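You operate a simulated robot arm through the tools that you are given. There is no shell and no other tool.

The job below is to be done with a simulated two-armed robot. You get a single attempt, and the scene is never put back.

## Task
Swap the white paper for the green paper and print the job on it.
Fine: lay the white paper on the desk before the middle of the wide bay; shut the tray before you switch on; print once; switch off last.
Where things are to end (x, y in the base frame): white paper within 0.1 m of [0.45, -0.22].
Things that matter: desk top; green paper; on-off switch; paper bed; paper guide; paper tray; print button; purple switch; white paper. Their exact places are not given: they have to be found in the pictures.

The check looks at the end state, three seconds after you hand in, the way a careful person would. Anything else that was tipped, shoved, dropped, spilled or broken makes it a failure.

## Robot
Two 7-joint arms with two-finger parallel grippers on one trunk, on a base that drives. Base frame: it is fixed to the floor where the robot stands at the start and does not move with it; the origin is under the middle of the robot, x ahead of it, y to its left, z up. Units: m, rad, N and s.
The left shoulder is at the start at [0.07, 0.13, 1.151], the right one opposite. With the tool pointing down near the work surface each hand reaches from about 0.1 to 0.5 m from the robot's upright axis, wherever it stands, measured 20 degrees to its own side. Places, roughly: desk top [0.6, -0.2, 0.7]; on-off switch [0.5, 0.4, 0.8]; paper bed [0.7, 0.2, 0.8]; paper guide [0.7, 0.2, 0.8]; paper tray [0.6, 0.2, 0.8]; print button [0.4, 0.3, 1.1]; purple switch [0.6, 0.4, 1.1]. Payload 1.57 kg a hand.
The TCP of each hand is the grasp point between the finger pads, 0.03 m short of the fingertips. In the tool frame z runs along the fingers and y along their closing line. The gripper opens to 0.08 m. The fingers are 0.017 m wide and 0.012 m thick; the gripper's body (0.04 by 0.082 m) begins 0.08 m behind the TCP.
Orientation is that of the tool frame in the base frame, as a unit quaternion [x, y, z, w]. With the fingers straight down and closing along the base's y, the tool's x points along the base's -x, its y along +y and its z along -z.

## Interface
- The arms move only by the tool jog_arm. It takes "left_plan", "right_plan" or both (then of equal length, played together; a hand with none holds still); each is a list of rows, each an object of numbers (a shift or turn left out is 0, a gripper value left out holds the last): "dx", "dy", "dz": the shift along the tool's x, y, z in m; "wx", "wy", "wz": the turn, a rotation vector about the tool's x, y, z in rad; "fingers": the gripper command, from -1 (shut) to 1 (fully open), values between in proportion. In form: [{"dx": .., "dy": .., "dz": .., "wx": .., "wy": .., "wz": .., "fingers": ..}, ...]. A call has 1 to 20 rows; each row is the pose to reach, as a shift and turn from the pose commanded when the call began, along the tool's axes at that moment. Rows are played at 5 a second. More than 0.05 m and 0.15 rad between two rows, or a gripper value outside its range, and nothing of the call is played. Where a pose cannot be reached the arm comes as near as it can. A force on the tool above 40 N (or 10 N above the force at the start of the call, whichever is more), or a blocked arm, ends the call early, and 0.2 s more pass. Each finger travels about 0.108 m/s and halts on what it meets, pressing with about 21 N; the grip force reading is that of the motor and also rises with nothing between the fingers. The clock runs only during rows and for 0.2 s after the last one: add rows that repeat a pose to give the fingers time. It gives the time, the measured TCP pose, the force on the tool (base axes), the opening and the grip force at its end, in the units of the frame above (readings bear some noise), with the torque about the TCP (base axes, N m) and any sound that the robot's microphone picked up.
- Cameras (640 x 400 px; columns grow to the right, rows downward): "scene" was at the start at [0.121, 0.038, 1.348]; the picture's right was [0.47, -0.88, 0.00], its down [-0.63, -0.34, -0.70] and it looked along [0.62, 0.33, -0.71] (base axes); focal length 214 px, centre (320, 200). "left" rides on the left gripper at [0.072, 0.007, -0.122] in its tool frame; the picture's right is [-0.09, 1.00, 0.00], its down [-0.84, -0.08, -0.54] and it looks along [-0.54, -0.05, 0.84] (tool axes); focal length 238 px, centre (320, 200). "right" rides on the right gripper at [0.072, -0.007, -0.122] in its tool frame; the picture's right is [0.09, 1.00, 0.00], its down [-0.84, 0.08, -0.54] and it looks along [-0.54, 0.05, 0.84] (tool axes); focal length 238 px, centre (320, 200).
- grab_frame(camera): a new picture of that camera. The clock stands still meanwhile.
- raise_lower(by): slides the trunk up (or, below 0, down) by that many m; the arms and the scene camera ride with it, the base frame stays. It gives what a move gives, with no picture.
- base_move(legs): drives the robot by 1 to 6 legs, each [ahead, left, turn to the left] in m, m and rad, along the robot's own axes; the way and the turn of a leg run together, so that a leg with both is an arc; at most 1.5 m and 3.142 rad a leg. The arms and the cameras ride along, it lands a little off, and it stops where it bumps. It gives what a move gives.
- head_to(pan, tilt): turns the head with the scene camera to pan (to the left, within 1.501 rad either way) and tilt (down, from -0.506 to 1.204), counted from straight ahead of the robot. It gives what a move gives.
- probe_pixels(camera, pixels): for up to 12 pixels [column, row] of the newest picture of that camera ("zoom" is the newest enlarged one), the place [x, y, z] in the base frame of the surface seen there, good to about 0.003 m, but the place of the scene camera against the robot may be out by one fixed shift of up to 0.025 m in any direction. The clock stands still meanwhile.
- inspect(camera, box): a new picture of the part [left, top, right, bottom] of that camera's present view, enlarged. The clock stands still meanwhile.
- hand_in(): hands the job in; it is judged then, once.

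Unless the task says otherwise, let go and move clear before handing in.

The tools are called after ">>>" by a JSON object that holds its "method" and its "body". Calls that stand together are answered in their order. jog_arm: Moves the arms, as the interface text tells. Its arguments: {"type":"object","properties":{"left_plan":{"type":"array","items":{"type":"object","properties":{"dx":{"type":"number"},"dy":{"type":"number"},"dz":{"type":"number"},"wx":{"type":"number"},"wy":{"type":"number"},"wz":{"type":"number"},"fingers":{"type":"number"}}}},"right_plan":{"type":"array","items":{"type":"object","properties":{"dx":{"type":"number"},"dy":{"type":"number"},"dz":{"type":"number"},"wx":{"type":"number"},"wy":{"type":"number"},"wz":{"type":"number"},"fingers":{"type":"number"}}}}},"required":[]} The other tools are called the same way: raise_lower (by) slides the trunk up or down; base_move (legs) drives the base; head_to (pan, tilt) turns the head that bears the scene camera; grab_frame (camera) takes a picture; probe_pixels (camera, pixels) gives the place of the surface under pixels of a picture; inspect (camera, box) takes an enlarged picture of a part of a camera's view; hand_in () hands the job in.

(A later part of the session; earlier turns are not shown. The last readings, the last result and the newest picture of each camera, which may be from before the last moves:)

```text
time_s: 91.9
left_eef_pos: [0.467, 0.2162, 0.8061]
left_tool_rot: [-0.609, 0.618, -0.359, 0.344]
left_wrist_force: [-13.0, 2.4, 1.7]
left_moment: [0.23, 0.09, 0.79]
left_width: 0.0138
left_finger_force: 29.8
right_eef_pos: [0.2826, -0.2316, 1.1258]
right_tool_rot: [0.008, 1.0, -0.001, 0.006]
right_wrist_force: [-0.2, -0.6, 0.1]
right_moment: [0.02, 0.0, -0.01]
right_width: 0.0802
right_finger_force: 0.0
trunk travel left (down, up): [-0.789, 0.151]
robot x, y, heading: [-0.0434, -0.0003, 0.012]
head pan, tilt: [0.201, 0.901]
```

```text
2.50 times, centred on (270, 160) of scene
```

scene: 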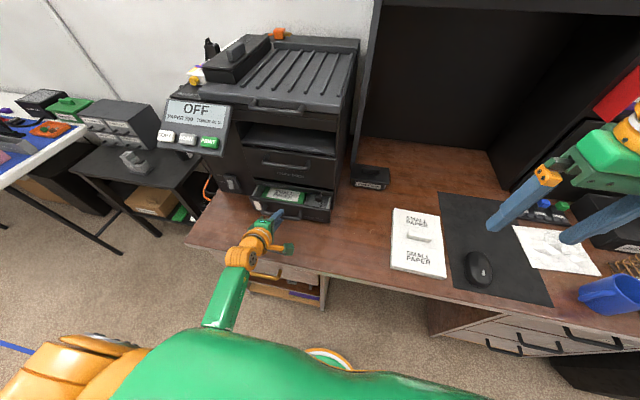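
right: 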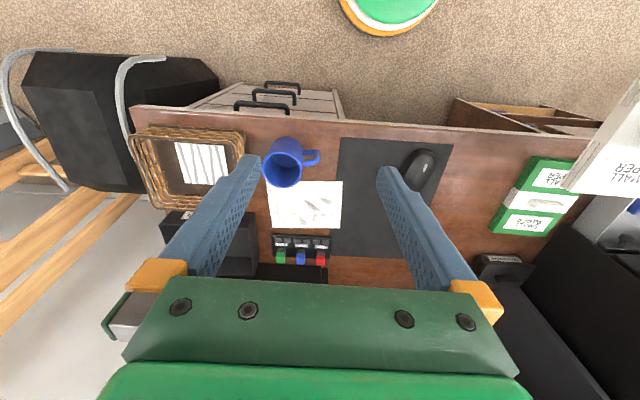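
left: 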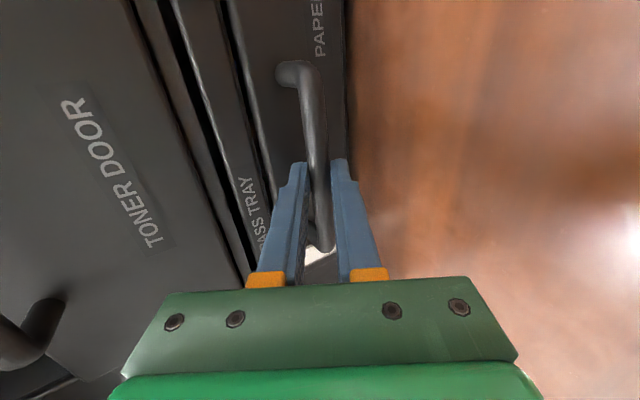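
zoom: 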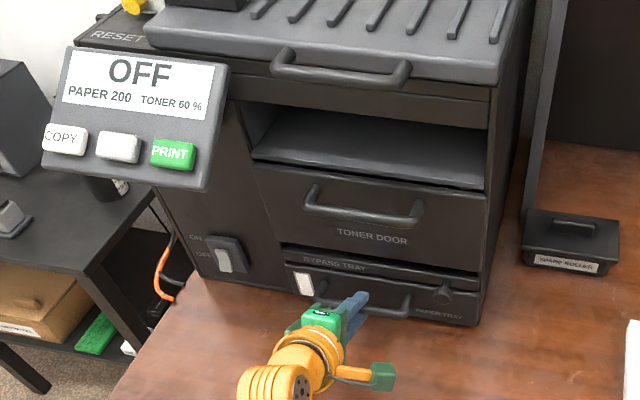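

The stop is met (-13 N along x), and the tray face sits flush in the picture. I'll open the fingers and back away along the finger line.

>>> {"method": "jog_arm", "body": {"left_plan": [{"dz": -0.003}, {"dz": -0.003, "fingers": -0.1}, {"dz": -0.003, "fingers": -0.1}, {"dz": -0.02}, {"dz": -0.05}, {"dz": -0.08}]}}

>>> {"method": "grab_frame", "body": {"camera": "left"}}

>>> {"method": "grab_frame", "body": {"camera": "scene"}}

```text
time_s: 93.3
left_eef_pos: [0.4011, 0.2169, 0.8452]
left_tool_rot: [-0.608, 0.619, -0.358, 0.345]
left_wrist_force: [0.3, 0.5, -0.9]
left_moment: [-0.01, -0.03, -0.01]
left_width: 0.036
left_finger_force: 0.2
right_eef_pos: [0.2863, -0.2309, 1.1237]
right_tool_rot: [0.007, 1.0, -0.001, 0.004]
right_wrist_force: [-0.6, 0.1, -0.7]
right_moment: [0.0, -0.01, -0.01]
right_width: 0.0802
right_finger_force: 0.0
trunk travel left (down, up): [-0.789, 0.151]
robot x, y, heading: [-0.038, 0.0003, 0.005]
head pan, tilt: [0.201, 0.901]
```

```text
taken
```

left: 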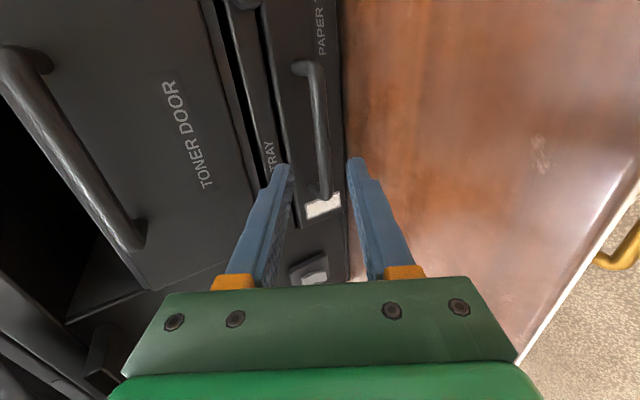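

```text
taken
```

scene: 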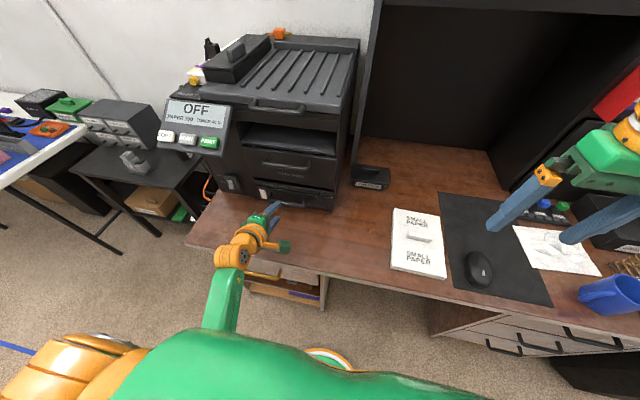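

The tray is shut and the hand is clear. Next is the on-off switch at (230,184): I'll drive 0.2 m left so the left hand faces it and look closely.

>>> {"method": "base_move", "body": {"legs": [[0, 0.2, 0]]}}

>>> {"method": "grab_frame", "body": {"camera": "left"}}

>>> {"method": "grab_frame", "body": {"camera": "scene"}}

```text
time_s: 94.9
left_eef_pos: [0.3996, 0.4175, 0.8439]
left_tool_rot: [-0.609, 0.618, -0.356, 0.345]
left_wrist_force: [-0.4, -0.4, -0.3]
left_moment: [0.0, 0.03, 0.03]
left_width: 0.0358
left_finger_force: 0.0
right_eef_pos: [0.2856, -0.0323, 1.1223]
right_tool_rot: [0.007, 1.0, 0.0, 0.004]
right_wrist_force: [-0.4, -0.4, -0.4]
right_moment: [-0.02, -0.02, 0.01]
right_width: 0.08
right_finger_force: 0.0
trunk travel left (down, up): [-0.789, 0.151]
robot x, y, heading: [-0.0451, 0.2024, 0.013]
head pan, tilt: [0.201, 0.901]
```

```text
taken
```

left: 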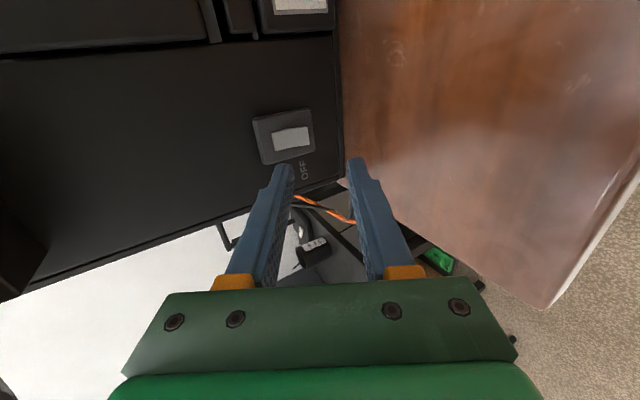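

```text
taken
```

scene: 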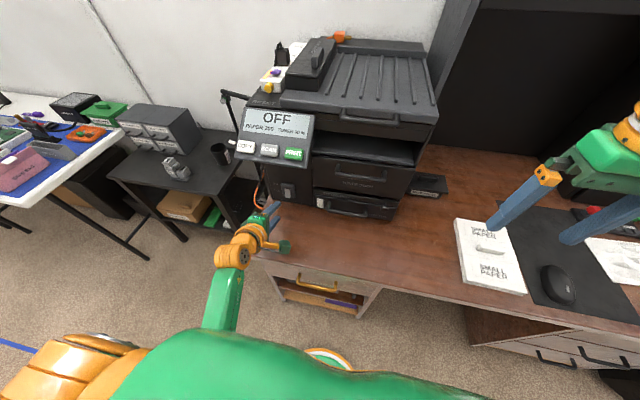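

>>> {"method": "inspect", "body": {"camera": "left", "box": [230, 90, 350, 190]}}

>>> {"method": "probe_pixels", "body": {"camera": "left", "pixels": [[273, 140], [281, 139], [290, 138], [300, 136], [307, 135], [265, 130], [312, 128], [290, 118], [285, 155], [240, 130], [325, 120]]}}

>>> {"method": "inspect", "body": {"camera": "scene", "box": [230, 80, 350, 220]}}

```text
4.00 times, centred on (290, 140) of left
```

zoom: 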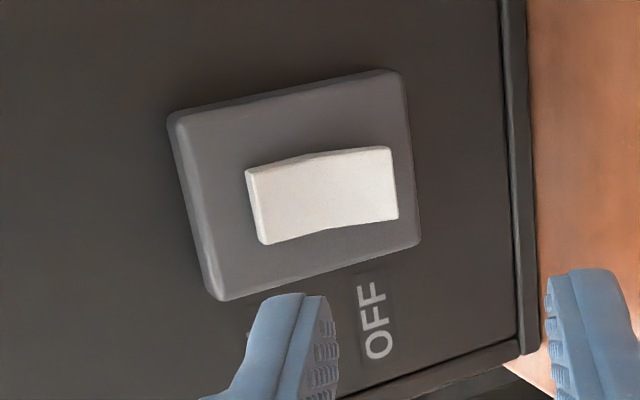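

```text
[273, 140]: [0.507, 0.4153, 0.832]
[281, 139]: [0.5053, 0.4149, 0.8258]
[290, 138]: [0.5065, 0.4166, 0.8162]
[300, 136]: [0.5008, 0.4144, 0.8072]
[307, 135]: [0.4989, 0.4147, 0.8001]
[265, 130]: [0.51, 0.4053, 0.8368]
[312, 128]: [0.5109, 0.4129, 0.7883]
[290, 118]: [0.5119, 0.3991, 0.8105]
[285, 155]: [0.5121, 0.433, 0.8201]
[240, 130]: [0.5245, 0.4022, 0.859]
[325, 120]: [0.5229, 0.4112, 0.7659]
```

```text
2.86 times, centred on (290, 150) of scene
```

zoom: 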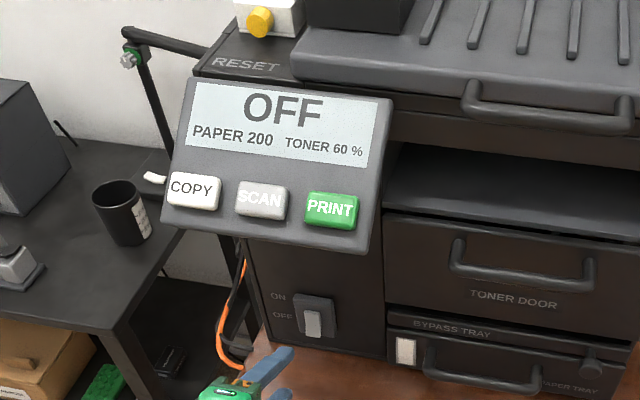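

The rocker (y≈0.415) has its lower end standing out at x≈0.499, z≈0.80, and its upper end in at x≈0.507, z≈0.83. Pressing the protruding lower end will flip it to ON, so I'll close the fingers and move just in front of it.

>>> {"method": "jog_arm", "body": {"left_plan": [{"fingers": -1, "dz": 0.0}, {"fingers": -1, "dz": 0.02, "dy": 0.002, "dx": 0.001}, {"dz": 0.04, "dy": 0.003, "dx": 0.002}, {"dz": 0.063, "dy": 0.0035, "dx": 0.002}, {"dz": 0.063, "dy": 0.0035, "dx": 0.002}]}}

>>> {"method": "grab_frame", "body": {"camera": "left"}}

>>> {"method": "inspect", "body": {"camera": "scene", "box": [230, 150, 330, 240]}}

```text
time_s: 96.1
left_eef_pos: [0.4516, 0.4154, 0.8115]
left_tool_rot: [-0.609, 0.618, -0.358, 0.346]
left_wrist_force: [-0.7, 0.5, -0.2]
left_moment: [0.0, -0.03, -0.02]
left_width: 0.0003
left_finger_force: 21.3
right_eef_pos: [0.2854, -0.0313, 1.1237]
right_tool_rot: [0.007, 1.0, 0.0, 0.003]
right_wrist_force: [-0.7, 0.0, 0.2]
right_moment: [-0.01, 0.0, -0.03]
right_width: 0.0801
right_finger_force: 0.1
trunk travel left (down, up): [-0.789, 0.151]
robot x, y, heading: [-0.0412, 0.2016, 0.009]
head pan, tilt: [0.201, 0.901]
```

```text
taken
```

left: 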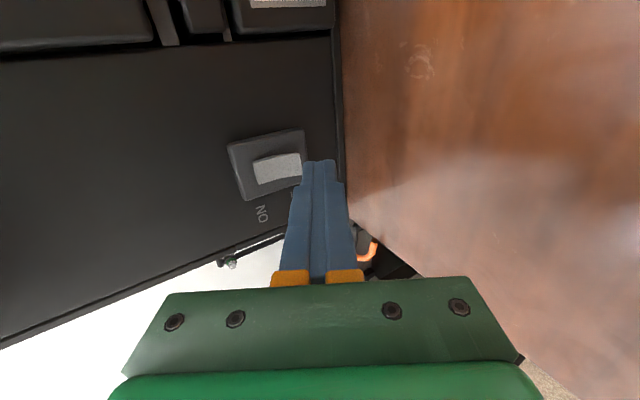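

```text
4.44 times, centred on (280, 195) of scene
```

zoom: 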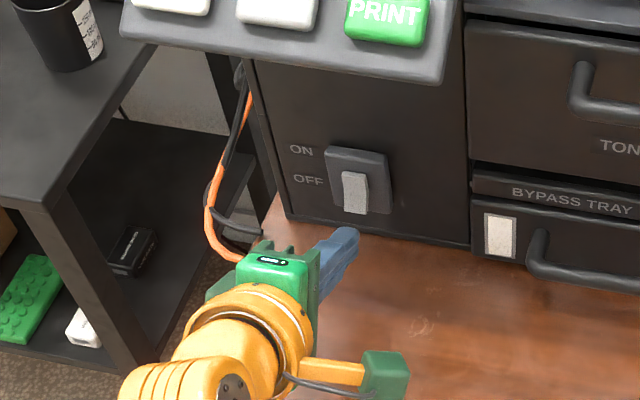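

The fingertips are about 1.5 cm before the rocker's lower end. I'll drop 4 mm and press forward in small steps, checking for a click.

>>> {"method": "jog_arm", "body": {"left_plan": [{"dz": 0.002, "dy": 0.0035}, {"dz": 0.0124, "dy": -0.0026}, {"dz": 0.0176, "dy": -0.0056}, {"dz": 0.0202, "dy": -0.0071}, {"dz": 0.0227, "dy": -0.0086}]}}

>>> {"method": "inspect", "body": {"camera": "scene", "box": [230, 80, 350, 220]}}

```text
time_s: 97.3
left_eef_pos: [0.4757, 0.416, 0.8024]
left_tool_rot: [-0.611, 0.618, -0.356, 0.343]
left_wrist_force: [-1.6, -2.3, -13.1]
left_moment: [-0.11, 0.4, -0.04]
left_width: 0.0003
left_finger_force: 20.5
right_eef_pos: [0.2879, -0.0314, 1.123]
right_tool_rot: [0.007, 1.0, 0.0, 0.001]
right_wrist_force: [-0.3, 0.1, -0.2]
right_moment: [0.01, 0.0, 0.02]
right_width: 0.0799
right_finger_force: 0.1
trunk travel left (down, up): [-0.789, 0.151]
robot x, y, heading: [-0.0444, 0.2057, 0.011]
head pan, tilt: [0.201, 0.901]
```

```text
2.86 times, centred on (290, 150) of scene
```

zoom: 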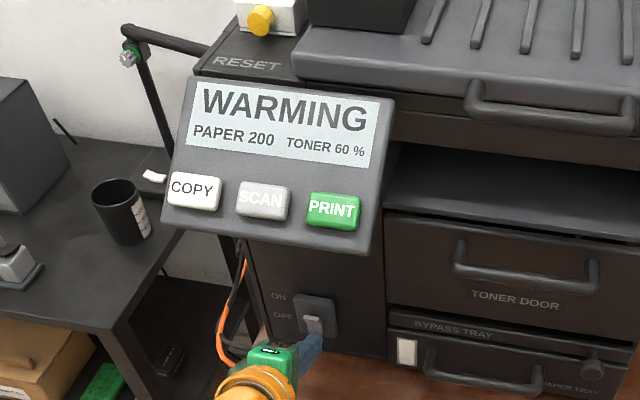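

The display reads "WARMING", so the printer is on and the strip's purple switch can stay as it is. I'll back the hand away and let it warm up.

>>> {"method": "jog_arm", "body": {"left_plan": [{"dz": -0.01, "dy": 0.003}, {"dz": -0.04, "dy": 0.003}, {"dz": -0.08, "dy": 0.003}, {"dz": -0.08, "dy": 0.003}, {"dz": -0.08, "dy": 0.003}, {"dz": -0.08, "dy": 0.003}, {"dz": -0.08, "dy": 0.003}, {"dz": -0.08, "dy": 0.003}]}}

>>> {"method": "inspect", "body": {"camera": "scene", "box": [230, 80, 350, 220]}}

```text
time_s: 99.1
left_eef_pos: [0.404, 0.4161, 0.8416]
left_tool_rot: [-0.609, 0.619, -0.358, 0.345]
left_wrist_force: [-0.1, -0.1, 0.2]
left_moment: [-0.02, -0.02, -0.04]
left_width: 0.0
left_finger_force: 20.9
right_eef_pos: [0.2856, -0.0309, 1.1239]
right_tool_rot: [0.007, 1.0, 0.0, 0.003]
right_wrist_force: [-0.3, -0.2, -0.8]
right_moment: [-0.01, -0.01, 0.01]
right_width: 0.0801
right_finger_force: 0.1
trunk travel left (down, up): [-0.789, 0.151]
robot x, y, heading: [-0.0426, 0.1989, 0.011]
head pan, tilt: [0.201, 0.901]
```

```text
2.86 times, centred on (290, 150) of scene
```

zoom: 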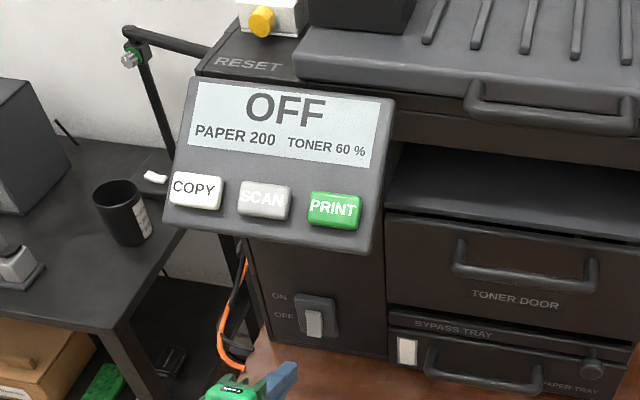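

The display fell back to "OFF": the fingertip had slipped 5 mm down the rocker (z force -13 N), so it didn't latch. I'll press again a little higher on the lower half and deeper, holding the pose for a moment.

>>> {"method": "jog_arm", "body": {"left_plan": [{"dz": 0.03, "dy": -0.001}, {"dz": 0.0642, "dy": -0.0032, "dx": 0.0005}, {"dz": 0.0728, "dy": -0.0083, "dx": 0.0005}, {"dz": 0.0772, "dy": -0.0108, "dx": 0.0005}, {"dz": 0.0824, "dy": -0.0139, "dx": 0.0005}, {"dz": 0.0824, "dy": -0.0139, "dx": 0.0005}]}}

>>> {"method": "inspect", "body": {"camera": "scene", "box": [230, 80, 350, 220]}}

>>> {"method": "grab_frame", "body": {"camera": "left"}}

```text
time_s: 100.5
left_eef_pos: [0.4757, 0.4144, 0.815]
left_tool_rot: [-0.611, 0.617, -0.358, 0.344]
left_wrist_force: [-37.4, -1.1, -13.8]
left_moment: [-0.05, 0.68, 0.13]
left_width: 0.0
left_finger_force: 20.9
right_eef_pos: [0.277, -0.0287, 1.1264]
right_tool_rot: [0.006, 1.0, -0.001, 0.007]
right_wrist_force: [0.0, -0.2, 0.2]
right_moment: [0.0, -0.01, 0.01]
right_width: 0.0801
right_finger_force: 0.1
trunk travel left (down, up): [-0.789, 0.151]
robot x, y, heading: [-0.0428, 0.2001, 0.005]
head pan, tilt: [0.201, 0.901]
```

```text
2.86 times, centred on (290, 150) of scene
```

zoom: 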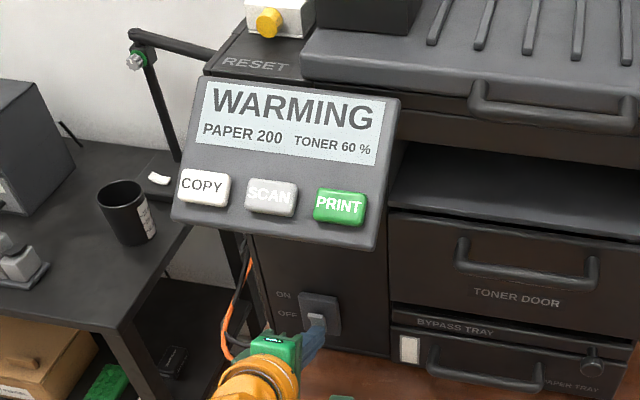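

```text
taken
```

left: 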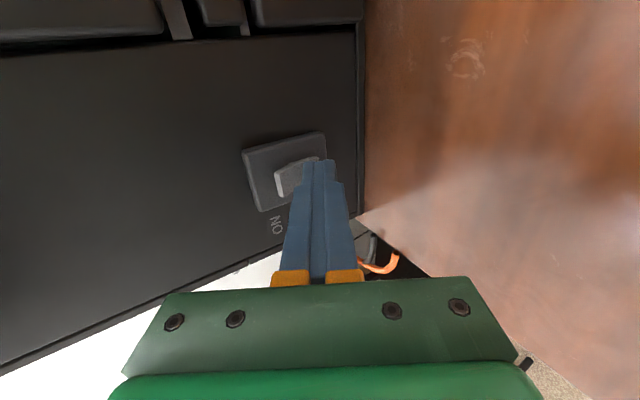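

It reads "WARMING" again, with a firm 37 N on the rocker. I'll retreat straight back along -x and see whether it stays on.

>>> {"method": "jog_arm", "body": {"left_plan": [{"dz": -0.0086, "dy": 0.0051}, {"dz": -0.026, "dy": 0.0152}, {"dz": -0.0518, "dy": 0.0304}]}}

>>> {"method": "inspect", "body": {"camera": "scene", "box": [230, 80, 350, 220]}}

>>> {"method": "grab_frame", "body": {"camera": "left"}}

```text
time_s: 101.3
left_eef_pos: [0.422, 0.4162, 0.8134]
left_tool_rot: [-0.608, 0.616, -0.36, 0.347]
left_wrist_force: [0.2, -0.6, 0.4]
left_moment: [0.01, -0.01, -0.01]
left_width: 0.0
left_finger_force: 20.6
right_eef_pos: [0.2845, -0.03, 1.1244]
right_tool_rot: [0.007, 1.0, -0.001, 0.003]
right_wrist_force: [-0.2, -0.2, 0.2]
right_moment: [-0.01, -0.01, 0.02]
right_width: 0.0799
right_finger_force: 0.2
trunk travel left (down, up): [-0.789, 0.151]
robot x, y, heading: [-0.0392, 0.2016, 0.011]
head pan, tilt: [0.201, 0.901]
```

```text
2.86 times, centred on (290, 150) of scene
```

zoom: 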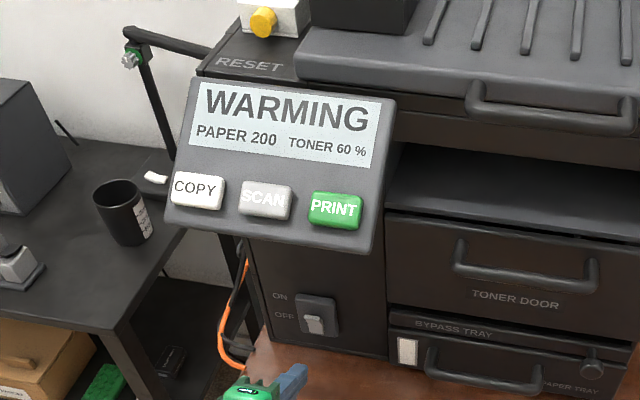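

```text
taken
```

left: 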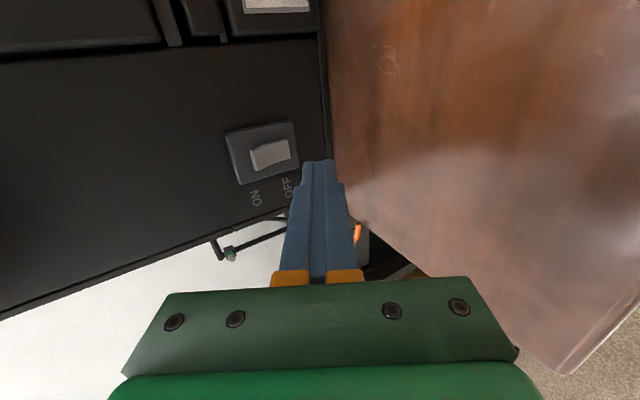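

The rocker latched this time and the display stays on "WARMING". I'll bring the hand back out from under the panel, then raise the trunk to reach the PRINT button from above.

>>> {"method": "jog_arm", "body": {"left_plan": [{"dz": -0.0288, "dy": 0.0169}, {"dz": -0.0576, "dy": 0.0337}, {"dz": -0.0864, "dy": 0.0506}]}}

>>> {"method": "raise_lower", "body": {"by": 0.15}}

>>> {"method": "grab_frame", "body": {"camera": "scene"}}

```text
time_s: 102.1
left_eef_pos: [0.323, 0.4167, 0.8124]
left_tool_rot: [-0.609, 0.618, -0.358, 0.345]
left_wrist_force: [0.6, 0.2, -0.4]
left_moment: [-0.05, 0.0, 0.02]
left_width: 0.0001
left_finger_force: 21.4
right_eef_pos: [0.2847, -0.0295, 1.1235]
right_tool_rot: [0.006, 1.0, -0.001, 0.004]
right_wrist_force: [-0.2, 0.8, -0.3]
right_moment: [0.0, 0.01, -0.02]
right_width: 0.08
right_finger_force: 0.0
trunk travel left (down, up): [-0.789, 0.151]
robot x, y, heading: [-0.0417, 0.1977, 0.011]
head pan, tilt: [0.201, 0.901]
```

```text
time_s: 103.9
left_eef_pos: [0.3242, 0.4159, 0.9614]
left_tool_rot: [-0.609, 0.618, -0.357, 0.346]
left_wrist_force: [0.0, 0.3, -0.5]
left_moment: [-0.04, 0.0, 0.02]
left_width: 0.0
left_finger_force: 21.0
right_eef_pos: [0.2863, -0.0313, 1.2733]
right_tool_rot: [0.007, 1.0, -0.002, 0.004]
right_wrist_force: [-0.8, 0.1, -0.1]
right_moment: [0.02, 0.01, 0.0]
right_width: 0.08
right_finger_force: 0.0
trunk travel left (down, up): [-0.939, 0.001]
robot x, y, heading: [-0.0358, 0.1966, 0.012]
head pan, tilt: [0.201, 0.901]
```

```text
taken
```

scene: 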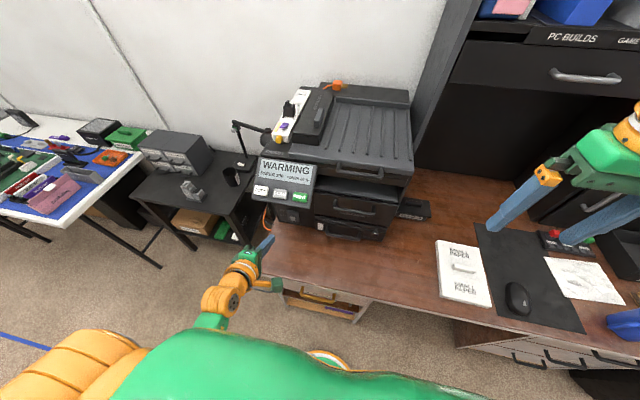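

The display still warms. I'll raise the left hand above the panel and reduce its pitch to about 25° so the fingertip meets the slanted button squarely.

>>> {"method": "jog_arm", "body": {"left_plan": [{"dz": -0.018, "dy": -0.039, "dx": 0.012, "wx": -0.1}, {"dz": -0.036, "dy": -0.078, "dx": 0.023, "wx": -0.22}, {"dz": -0.054, "dy": -0.116, "dx": 0.035, "wx": -0.35}, {"dz": -0.0722, "dy": -0.155, "dx": 0.046, "wx": -0.48}, {"dz": -0.0722, "dy": -0.155, "dx": 0.046, "wx": -0.61}, {"dz": -0.0722, "dy": -0.155, "dx": 0.046, "wx": -0.61}]}}

>>> {"method": "grab_frame", "body": {"camera": "left"}}

>>> {"method": "grab_frame", "body": {"camera": "scene"}}

```text
time_s: 105.3
left_eef_pos: [0.3358, 0.3699, 1.1352]
left_tool_rot: [-0.685, 0.696, -0.155, 0.147]
left_wrist_force: [0.2, 0.2, -0.6]
left_moment: [-0.05, -0.03, 0.02]
left_width: 0.0
left_finger_force: 21.1
left hand out of reach, approached as far as the arm can: row 2, 3
right_eef_pos: [0.2847, -0.0306, 1.2735]
right_tool_rot: [0.006, 1.0, -0.001, 0.004]
right_wrist_force: [0.4, 0.8, -0.3]
right_moment: [0.01, -0.04, 0.02]
right_width: 0.08
right_finger_force: 0.1
trunk travel left (down, up): [-0.939, 0.001]
robot x, y, heading: [-0.0402, 0.1992, 0.008]
head pan, tilt: [0.201, 0.901]
```

```text
taken
```

left: 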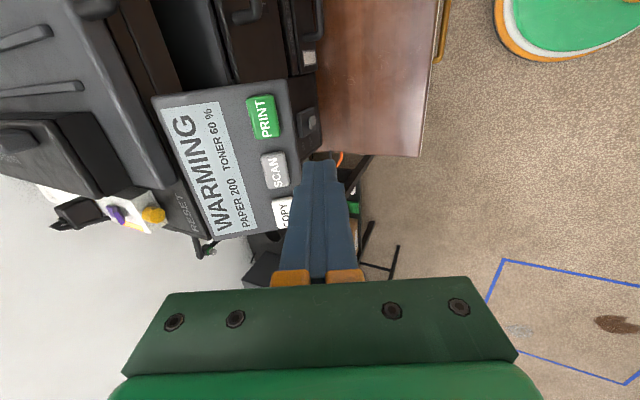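

```text
taken
```

scene: 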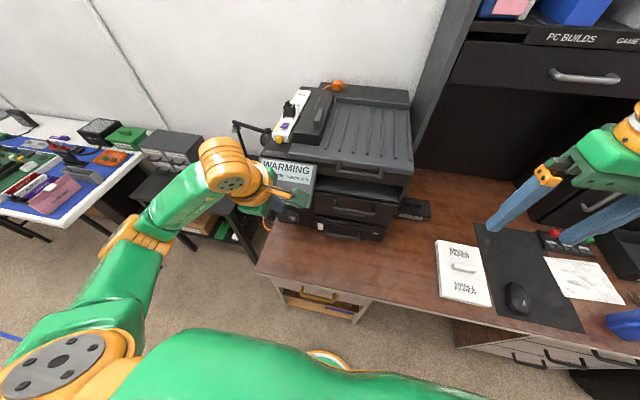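

The left picture shows PRINT at (263,117), SCAN at (273,170) and COPY at (282,212). I'll probe the PRINT button and the panel's slope.

>>> {"method": "probe_pixels", "body": {"camera": "left", "pixels": [[263, 117], [252, 103], [273, 100], [255, 133], [276, 131], [240, 120], [287, 120], [185, 115], [200, 160], [274, 170], [282, 212], [160, 105]]}}

>>> {"method": "inspect", "body": {"camera": "left", "box": [150, 70, 350, 240]}}

```text
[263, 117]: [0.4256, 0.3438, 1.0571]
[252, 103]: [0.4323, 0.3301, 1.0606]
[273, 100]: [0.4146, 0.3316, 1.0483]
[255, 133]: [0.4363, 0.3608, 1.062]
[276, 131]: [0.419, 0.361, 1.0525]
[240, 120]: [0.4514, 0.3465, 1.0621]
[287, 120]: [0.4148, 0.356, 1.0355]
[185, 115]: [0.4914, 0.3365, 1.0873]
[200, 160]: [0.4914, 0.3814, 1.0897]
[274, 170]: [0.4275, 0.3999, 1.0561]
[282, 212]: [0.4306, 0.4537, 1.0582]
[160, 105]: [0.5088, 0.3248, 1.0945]
```

```text
2.35 times, centred on (250, 155) of left
```

zoom: 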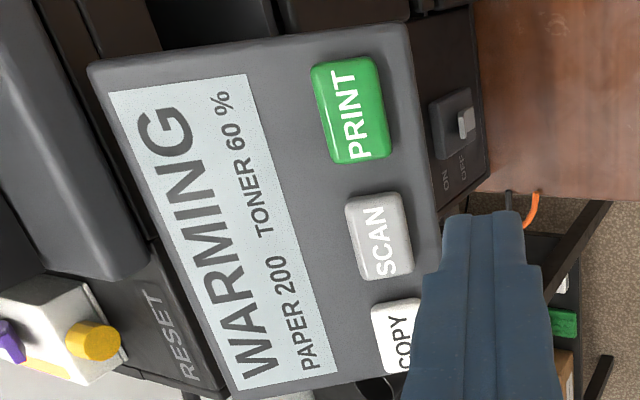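

PRINT is centred at (0.4256, 0.345, 1.057) on a roughly 30° slope. I'll move to 3 cm above it along the finger line while it warms.

>>> {"method": "jog_arm", "body": {"left_plan": [{"dx": 0.008, "dy": -0.016, "dz": 0.0}, {"dx": 0.016, "dy": -0.033, "dz": 0.02}, {"dx": 0.0238, "dy": -0.0489, "dz": 0.0486}, {"dx": 0.0238, "dy": -0.0489, "dz": 0.0486}, {"dx": 0.0238, "dy": -0.0489, "dz": 0.0486}]}}

>>> {"method": "grab_frame", "body": {"camera": "left"}}

>>> {"method": "inspect", "body": {"camera": "scene", "box": [190, 110, 370, 240]}}

```text
time_s: 106.5
left_eef_pos: [0.4005, 0.3455, 1.1117]
left_tool_rot: [-0.684, 0.697, -0.156, 0.146]
left_wrist_force: [0.2, 0.7, 0.4]
left_moment: [0.02, -0.04, -0.01]
left_width: 0.0
left_finger_force: 21.2
right_eef_pos: [0.2868, -0.0305, 1.2736]
right_tool_rot: [0.007, 1.0, -0.001, 0.003]
right_wrist_force: [0.3, -0.2, 0.2]
right_moment: [0.0, 0.01, -0.01]
right_width: 0.0801
right_finger_force: 0.1
trunk travel left (down, up): [-0.939, 0.001]
robot x, y, heading: [-0.0423, 0.2005, 0.01]
head pan, tilt: [0.201, 0.901]
```

```text
taken
```

left: 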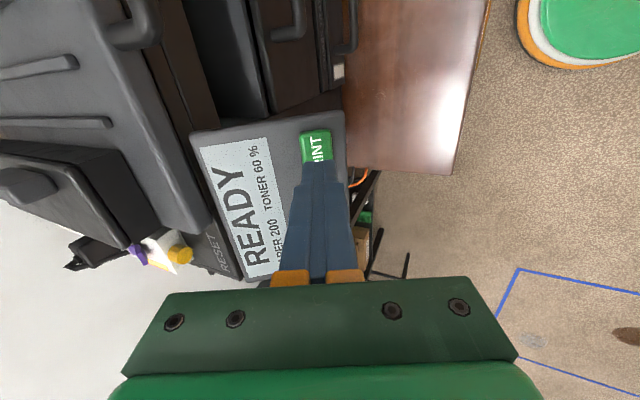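

```text
3.08 times, centred on (280, 175) of scene
```

zoom: 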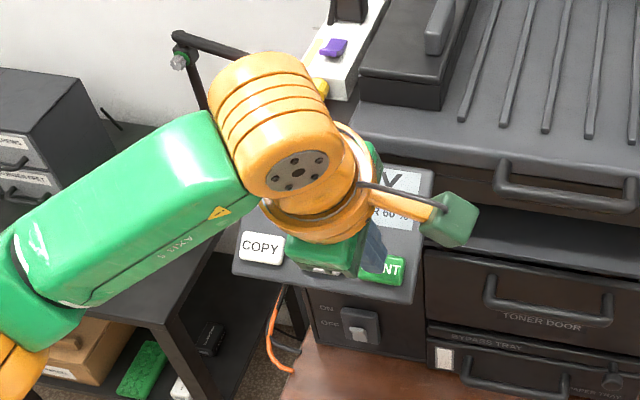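

The display now reads "READY", and the fingertips hang 3 cm over PRINT. I'll press once, stopping a few millimetres past contact.

>>> {"method": "jog_arm", "body": {"left_plan": [{"dz": 0.02}, {"dz": 0.028}, {"dz": 0.032}, {"dz": 0.035}]}}

>>> {"method": "grab_frame", "body": {"camera": "left"}}

```text
time_s: 107.5
left_eef_pos: [0.4159, 0.3457, 1.0798]
left_tool_rot: [-0.685, 0.695, -0.158, 0.148]
left_wrist_force: [-0.3, -0.5, 9.9]
left_moment: [0.05, -0.2, 0.03]
left_width: 0.0
left_finger_force: 20.9
right_eef_pos: [0.2824, -0.0323, 1.2757]
right_tool_rot: [0.006, 1.0, -0.001, 0.004]
right_wrist_force: [-0.4, -0.7, 0.2]
right_moment: [0.01, 0.0, 0.01]
right_width: 0.0801
right_finger_force: 0.0
trunk travel left (down, up): [-0.939, 0.001]
robot x, y, heading: [-0.0422, 0.2027, 0.011]
head pan, tilt: [0.201, 0.901]
heard: click
```

```text
taken
```

left: 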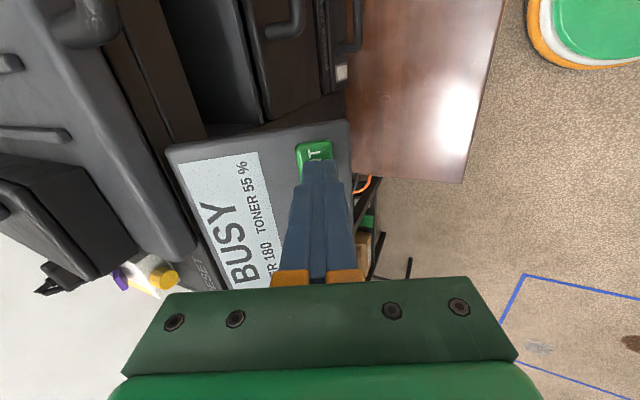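

A click was heard and the display reads "BUSY" (paper 180, toner 55 %), so the job is printing. I'll lift off along the finger line and wait.

>>> {"method": "jog_arm", "body": {"left_plan": [{"dz": -0.02}, {"dz": -0.05}, {"dz": -0.07}, {"dz": -0.07}, {"dz": -0.07}, {"dz": -0.07}, {"dz": -0.07}, {"dz": -0.07}, {"dz": -0.07}, {"dz": -0.07}]}}

>>> {"method": "grab_frame", "body": {"camera": "left"}}

>>> {"method": "grab_frame", "body": {"camera": "scene"}}

```text
time_s: 109.7
left_eef_pos: [0.3861, 0.3458, 1.1435]
left_tool_rot: [-0.685, 0.696, -0.155, 0.147]
left_wrist_force: [-0.1, -0.5, 0.6]
left_moment: [0.02, 0.0, 0.0]
left_width: 0.0
left_finger_force: 21.5
right_eef_pos: [0.2847, -0.0308, 1.2731]
right_tool_rot: [0.007, 1.0, -0.001, 0.003]
right_wrist_force: [-0.4, 0.0, -0.2]
right_moment: [0.01, 0.01, 0.0]
right_width: 0.0801
right_finger_force: 0.1
trunk travel left (down, up): [-0.939, 0.001]
robot x, y, heading: [-0.0413, 0.2041, 0.011]
head pan, tilt: [0.201, 0.901]
```

```text
taken
```

left: 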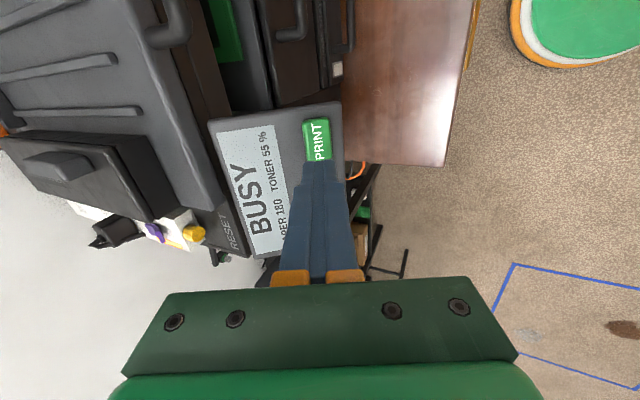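

```text
taken
```

scene: 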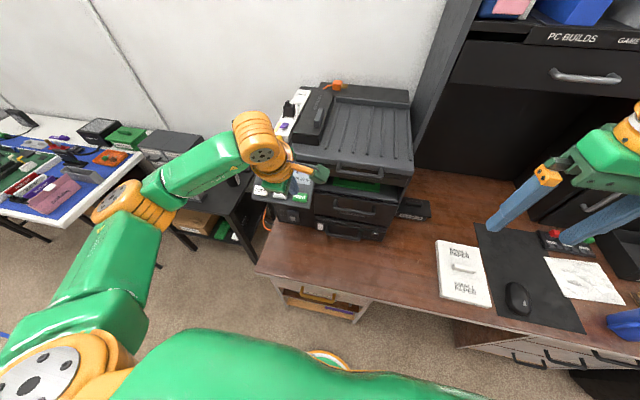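

Green sheets have come out in the output bay at (225,25), and the printer is still "BUSY". I'll draw the hand back from the panel meanwhile.

>>> {"method": "jog_arm", "body": {"left_plan": [{"dx": -0.018, "dy": 0.025, "dz": -0.0065}, {"dx": -0.037, "dy": 0.05, "dz": -0.013}, {"dx": -0.055, "dy": 0.0745, "dz": -0.0195}, {"dx": -0.055, "dy": 0.0745, "dz": -0.0195}, {"dx": -0.055, "dy": 0.0745, "dz": -0.0195}, {"dx": -0.055, "dy": 0.0745, "dz": -0.0195}, {"dx": -0.055, "dy": 0.0745, "dz": -0.0195}, {"dx": -0.055, "dy": 0.0745, "dz": -0.0195}]}}

>>> {"method": "grab_frame", "body": {"camera": "left"}}

```text
time_s: 111.5
left_eef_pos: [0.3137, 0.4027, 1.1261]
left_tool_rot: [-0.685, 0.696, -0.155, 0.146]
left_wrist_force: [0.2, -0.7, 0.1]
left_moment: [-0.02, -0.02, 0.02]
left_width: 0.0
left_finger_force: 21.0
right_eef_pos: [0.2864, -0.0298, 1.2723]
right_tool_rot: [0.007, 1.0, -0.001, 0.003]
right_wrist_force: [0.0, -0.1, -0.8]
right_moment: [-0.02, 0.02, 0.0]
right_width: 0.0802
right_finger_force: 0.0
trunk travel left (down, up): [-0.939, 0.001]
robot x, y, heading: [-0.0416, 0.1964, 0.014]
head pan, tilt: [0.201, 0.901]
```

```text
taken
```

left: 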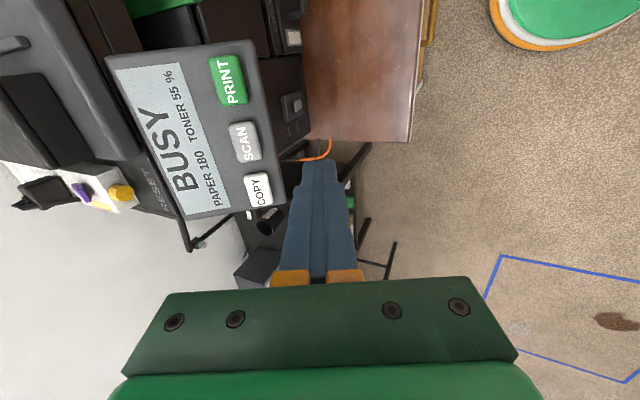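

Still "BUSY". I'll bring the hand down in front of the printer, away from the panel, pitching it back for the switch.

>>> {"method": "jog_arm", "body": {"left_plan": [{"dx": -0.003, "dy": 0.018, "dz": 0.03, "wx": 0.1}, {"dx": -0.006, "dy": 0.036, "dz": 0.06, "wx": 0.22}, {"dx": -0.01, "dy": 0.054, "dz": 0.09, "wx": 0.35}, {"dx": -0.013, "dy": 0.07, "dz": 0.12, "wx": 0.48}, {"dx": -0.013, "dy": 0.0807, "dz": 0.142, "wx": 0.61}, {"dx": -0.013, "dy": 0.0807, "dz": 0.142, "wx": 0.61}]}}

>>> {"method": "raise_lower", "body": {"by": -0.15}}

>>> {"method": "grab_frame", "body": {"camera": "scene"}}

>>> {"method": "inspect", "body": {"camera": "scene", "box": [230, 80, 350, 220]}}

```text
time_s: 112.9
left_eef_pos: [0.3056, 0.4113, 1.0464]
left_tool_rot: [-0.659, 0.671, -0.246, 0.234]
left_wrist_force: [-0.4, 0.4, 0.6]
left_moment: [0.0, -0.02, 0.03]
left_width: 0.0
left_finger_force: 21.0
left hand out of reach, approached as far as the arm can: row 3, 4, 5, 6
right_eef_pos: [0.2854, -0.03, 1.2725]
right_tool_rot: [0.006, 1.0, -0.001, 0.003]
right_wrist_force: [-0.3, -0.4, 0.5]
right_moment: [-0.02, 0.06, 0.02]
right_width: 0.0798
right_finger_force: 0.0
trunk travel left (down, up): [-0.939, 0.001]
robot x, y, heading: [-0.0425, 0.1975, 0.009]
head pan, tilt: [0.201, 0.901]
```

```text
time_s: 114.6
left_eef_pos: [0.3048, 0.4116, 0.8965]
left_tool_rot: [-0.66, 0.67, -0.246, 0.235]
left_wrist_force: [0.1, -0.1, -0.9]
left_moment: [0.04, -0.01, 0.04]
left_width: 0.0
left_finger_force: 21.0
right_eef_pos: [0.2863, -0.0305, 1.1233]
right_tool_rot: [0.007, 1.0, 0.0, 0.004]
right_wrist_force: [0.2, 0.3, -0.3]
right_moment: [0.0, 0.02, 0.02]
right_width: 0.0799
right_finger_force: 0.0
trunk travel left (down, up): [-0.789, 0.151]
robot x, y, heading: [-0.042, 0.1978, 0.009]
head pan, tilt: [0.201, 0.901]
```

```text
taken
```

scene: 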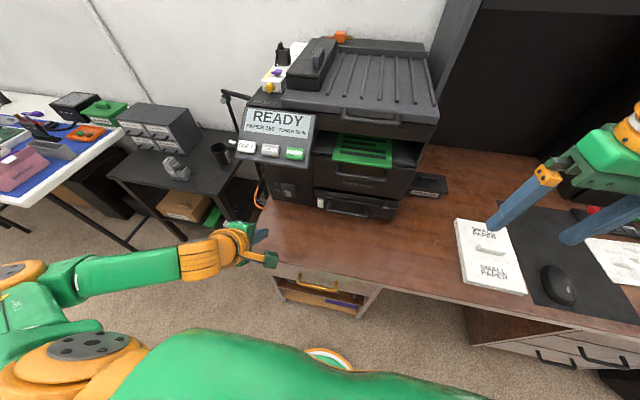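

```text
2.86 times, centred on (290, 150) of scene
```

zoom: 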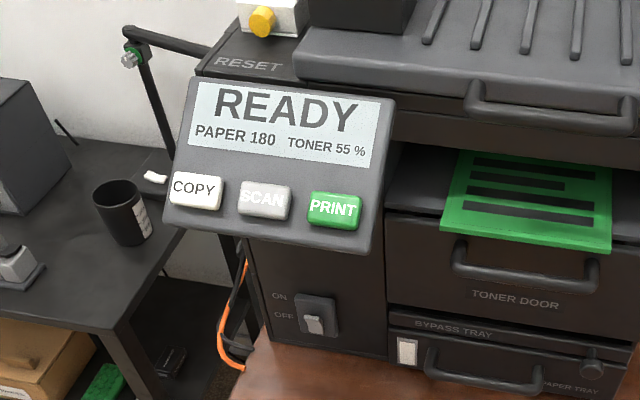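

The display reads "READY" with paper 180, and one printed green sheet lies in the output bay at (362,150). Now the switch: I'll bring the left hand back in front of the rocker, pitched 60°.

>>> {"method": "jog_arm", "body": {"left_plan": [{"dx": -0.001, "dy": -0.005, "dz": 0.025, "wx": 0.09}, {"dx": -0.002, "dy": -0.015, "dz": 0.05, "wx": 0.18}, {"dx": -0.003, "dy": -0.027, "dz": 0.075, "wx": 0.27}, {"dx": -0.004, "dy": -0.0401, "dz": 0.1004, "wx": 0.35}, {"dx": -0.004, "dy": -0.0401, "dz": 0.1004, "wx": 0.35}]}}

>>> {"method": "grab_frame", "body": {"camera": "left"}}

```text
time_s: 115.8
left_eef_pos: [0.3449, 0.3653, 0.9161]
left_tool_rot: [-0.589, 0.694, -0.324, 0.257]
left_wrist_force: [-0.3, 0.2, 0.8]
left_moment: [-0.01, -0.01, 0.03]
left_width: 0.0003
left_finger_force: 20.6
left hand out of reach, approached as far as the arm can: row 1, 2, 3, 4, 5
right_eef_pos: [0.2849, -0.03, 1.1243]
right_tool_rot: [0.007, 1.0, -0.002, 0.005]
right_wrist_force: [0.3, 0.1, 0.3]
right_moment: [-0.05, -0.01, 0.02]
right_width: 0.0799
right_finger_force: 0.0
trunk travel left (down, up): [-0.789, 0.151]
robot x, y, heading: [-0.0415, 0.2001, 0.009]
head pan, tilt: [0.201, 0.901]
```

```text
taken
```

left: 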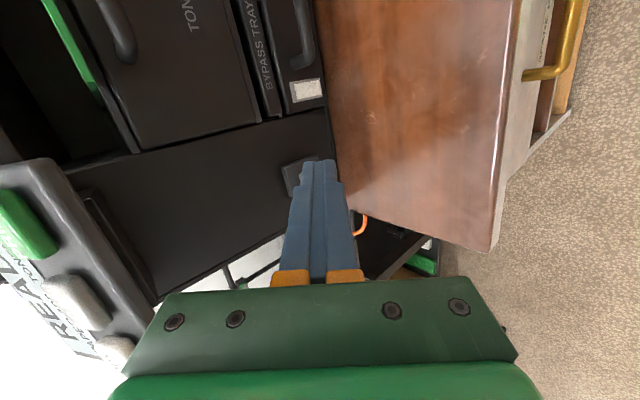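

The arm stalled on the way, with the hand at (0.345, 0.365, 0.916) and yawed about 11° off. I'll steer it down to the known-good pose in front of the switch while correcting the orientation.

>>> {"method": "jog_arm", "body": {"left_plan": [{"dx": -0.01, "dy": 0.03, "dz": 0.01, "wx": 0.0}, {"dx": -0.03, "dy": 0.035, "dz": 0.03, "wx": 0.05, "wy": -0.05, "wz": -0.03}, {"dx": -0.05, "dy": 0.03, "dz": 0.055, "wx": 0.12, "wy": -0.1, "wz": -0.05}, {"dx": -0.0605, "dy": 0.0225, "dz": 0.0798, "wx": 0.19, "wy": -0.154, "wz": -0.081}, {"dx": -0.0605, "dy": 0.0225, "dz": 0.0798, "wx": 0.19, "wy": -0.154, "wz": -0.081}]}}

>>> {"method": "grab_frame", "body": {"camera": "left"}}

```text
time_s: 117.0
left_eef_pos: [0.3967, 0.4156, 0.8476]
left_tool_rot: [-0.613, 0.614, -0.352, 0.351]
left_wrist_force: [0.0, 0.5, 0.4]
left_moment: [0.01, 0.0, -0.01]
left_width: 0.0001
left_finger_force: 21.1
right_eef_pos: [0.2868, -0.0313, 1.1236]
right_tool_rot: [0.006, 1.0, -0.001, 0.003]
right_wrist_force: [0.4, 0.6, -0.3]
right_moment: [-0.01, 0.01, 0.03]
right_width: 0.0802
right_finger_force: 0.1
trunk travel left (down, up): [-0.789, 0.151]
robot x, y, heading: [-0.0427, 0.2023, 0.01]
head pan, tilt: [0.201, 0.901]
```

```text
taken
```

left: 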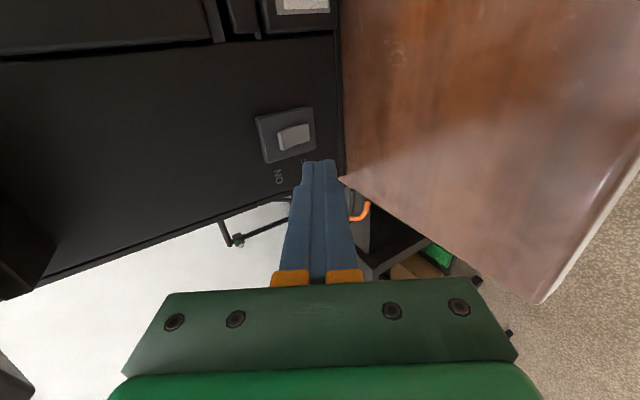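

>>> {"method": "probe_pixels", "body": {"camera": "left", "pixels": [[281, 140], [288, 138], [295, 136], [302, 135], [307, 133], [268, 128], [312, 126]]}}

>>> {"method": "inspect", "body": {"camera": "left", "box": [240, 90, 340, 180]}}

```text
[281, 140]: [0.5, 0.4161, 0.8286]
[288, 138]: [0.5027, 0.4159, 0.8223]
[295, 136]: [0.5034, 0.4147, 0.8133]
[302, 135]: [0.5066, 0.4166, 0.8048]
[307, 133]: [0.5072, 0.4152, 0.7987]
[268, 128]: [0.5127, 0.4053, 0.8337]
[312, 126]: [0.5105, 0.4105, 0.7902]
```

```text
4.44 times, centred on (290, 135) of left
```

zoom: 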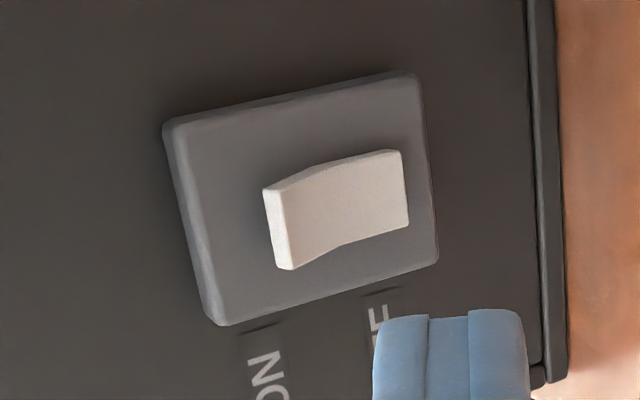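

The rocker's upper end now stands out at x≈0.50, z≈0.83. I'll press that end in and hold briefly.

>>> {"method": "jog_arm", "body": {"left_plan": [{"dz": 0.03, "dy": -0.008}, {"dz": 0.0582, "dy": -0.016}, {"dz": 0.0686, "dy": -0.0221}, {"dz": 0.0755, "dy": -0.0261}, {"dz": 0.0815, "dy": -0.0296}, {"dz": 0.0815, "dy": -0.0296}]}}

>>> {"method": "inspect", "body": {"camera": "scene", "box": [230, 80, 350, 220]}}

```text
time_s: 117.8
left_eef_pos: [0.4575, 0.4789, 0.836]
left_tool_rot: [-0.602, 0.625, -0.3, 0.398]
left_wrist_force: [0.5, -0.1, -0.1]
left_moment: [-0.01, 0.0, -0.02]
left_width: 0.0003
left_finger_force: 20.8
right_eef_pos: [0.2865, -0.0305, 1.1241]
right_tool_rot: [0.006, 1.0, -0.001, 0.004]
right_wrist_force: [0.3, 0.1, 0.2]
right_moment: [-0.01, -0.05, -0.02]
right_width: 0.08
right_finger_force: 0.0
trunk travel left (down, up): [-0.789, 0.151]
robot x, y, heading: [-0.0434, 0.1994, 0.012]
head pan, tilt: [0.201, 0.901]
stopped in row 3 (left hand): the arm was blocked; the commanded pose is now the measured one
```

```text
2.86 times, centred on (290, 150) of scene
```

zoom: 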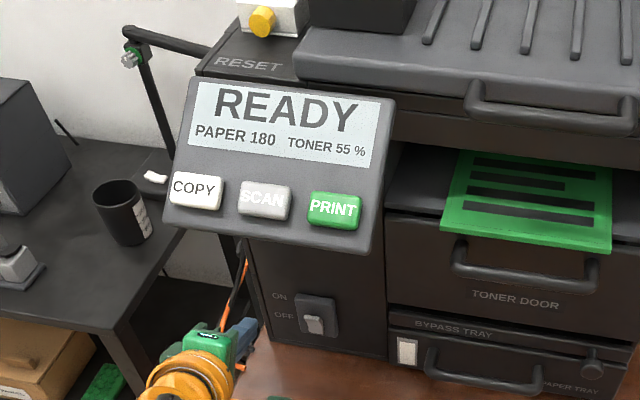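

The arm was blocked at a joint limit and swung left to y=0.479 without touching anything (no force). I'll look at the arm's posture before recovering.

>>> {"method": "grab_frame", "body": {"camera": "scene"}}

>>> {"method": "grab_frame", "body": {"camera": "left"}}

```text
taken
```

scene: 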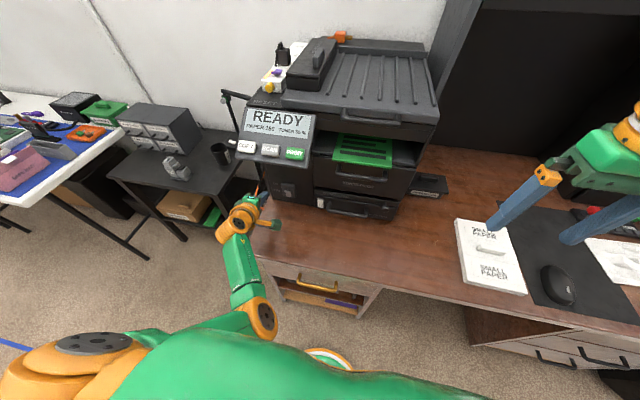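

```text
taken
```

left: 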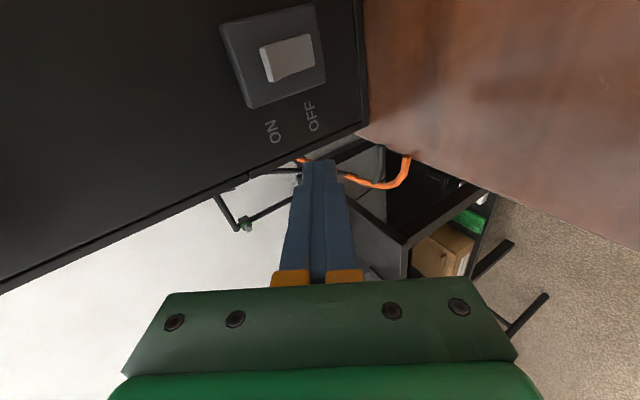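

The elbow has drifted inward to an awkward posture. I'll back the hand off, restore its orientation, and then drive the base a bit closer so the press is within easy reach.

>>> {"method": "jog_arm", "body": {"left_plan": [{"dz": -0.03, "dx": 0.005}, {"dz": -0.06, "dx": 0.02, "dy": 0.008, "wy": 0.03, "wz": -0.03}, {"dz": -0.085, "dx": 0.038, "dy": 0.016, "wy": 0.07, "wz": -0.06}, {"dz": -0.1023, "dx": 0.0543, "dy": 0.0236, "wy": 0.1, "wz": -0.095}, {"dz": -0.1023, "dx": 0.0543, "dy": 0.0236, "wy": 0.1, "wz": -0.095}]}}

>>> {"method": "grab_frame", "body": {"camera": "scene"}}

```text
time_s: 118.4
left_eef_pos: [0.4115, 0.5063, 0.871]
left_tool_rot: [-0.585, 0.631, -0.266, 0.434]
left_wrist_force: [-0.4, 0.2, 0.9]
left_moment: [-0.03, -0.03, 0.01]
left_width: 0.0
left_finger_force: 20.9
right_eef_pos: [0.284, -0.0317, 1.1234]
right_tool_rot: [0.006, 1.0, -0.001, 0.004]
right_wrist_force: [-0.3, -0.3, -0.9]
right_moment: [-0.03, 0.02, 0.01]
right_width: 0.0799
right_finger_force: 0.0
trunk travel left (down, up): [-0.789, 0.151]
robot x, y, heading: [-0.0383, 0.2012, 0.011]
head pan, tilt: [0.201, 0.901]
stopped in row 2 (left hand): the arm was blocked; the commanded pose is now the measured one
```

```text
taken
```

scene: 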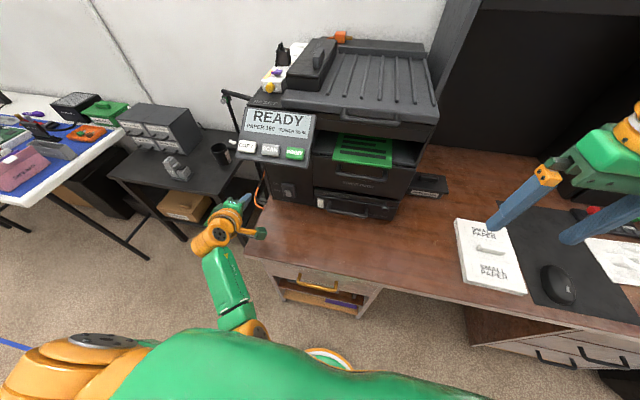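

Blocked again, the hand now at (0.41, 0.51, 0.87). I'll probe the forearm and elbow to learn what blocks them.

>>> {"method": "probe_pixels", "body": {"camera": "scene", "pixels": [[225, 270], [235, 300], [245, 320], [255, 330], [210, 240], [200, 335], [160, 345], [248, 258], [265, 330], [300, 350]]}}

>>> {"method": "inspect", "body": {"camera": "scene", "box": [100, 180, 340, 400]}}

```text
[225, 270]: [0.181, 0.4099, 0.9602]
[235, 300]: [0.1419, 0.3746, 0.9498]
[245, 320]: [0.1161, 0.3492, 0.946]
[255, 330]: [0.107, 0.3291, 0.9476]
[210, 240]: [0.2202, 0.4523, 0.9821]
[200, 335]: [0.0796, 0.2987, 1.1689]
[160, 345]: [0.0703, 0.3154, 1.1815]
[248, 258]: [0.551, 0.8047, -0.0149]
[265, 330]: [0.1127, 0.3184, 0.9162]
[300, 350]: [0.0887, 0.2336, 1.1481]
```

```text
1.82 times, centred on (220, 290) of scene
```

zoom: 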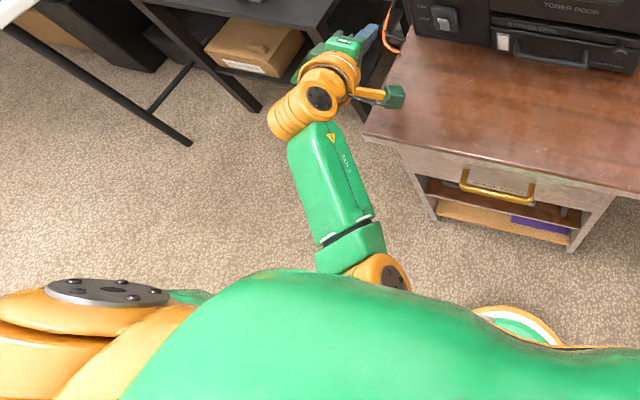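

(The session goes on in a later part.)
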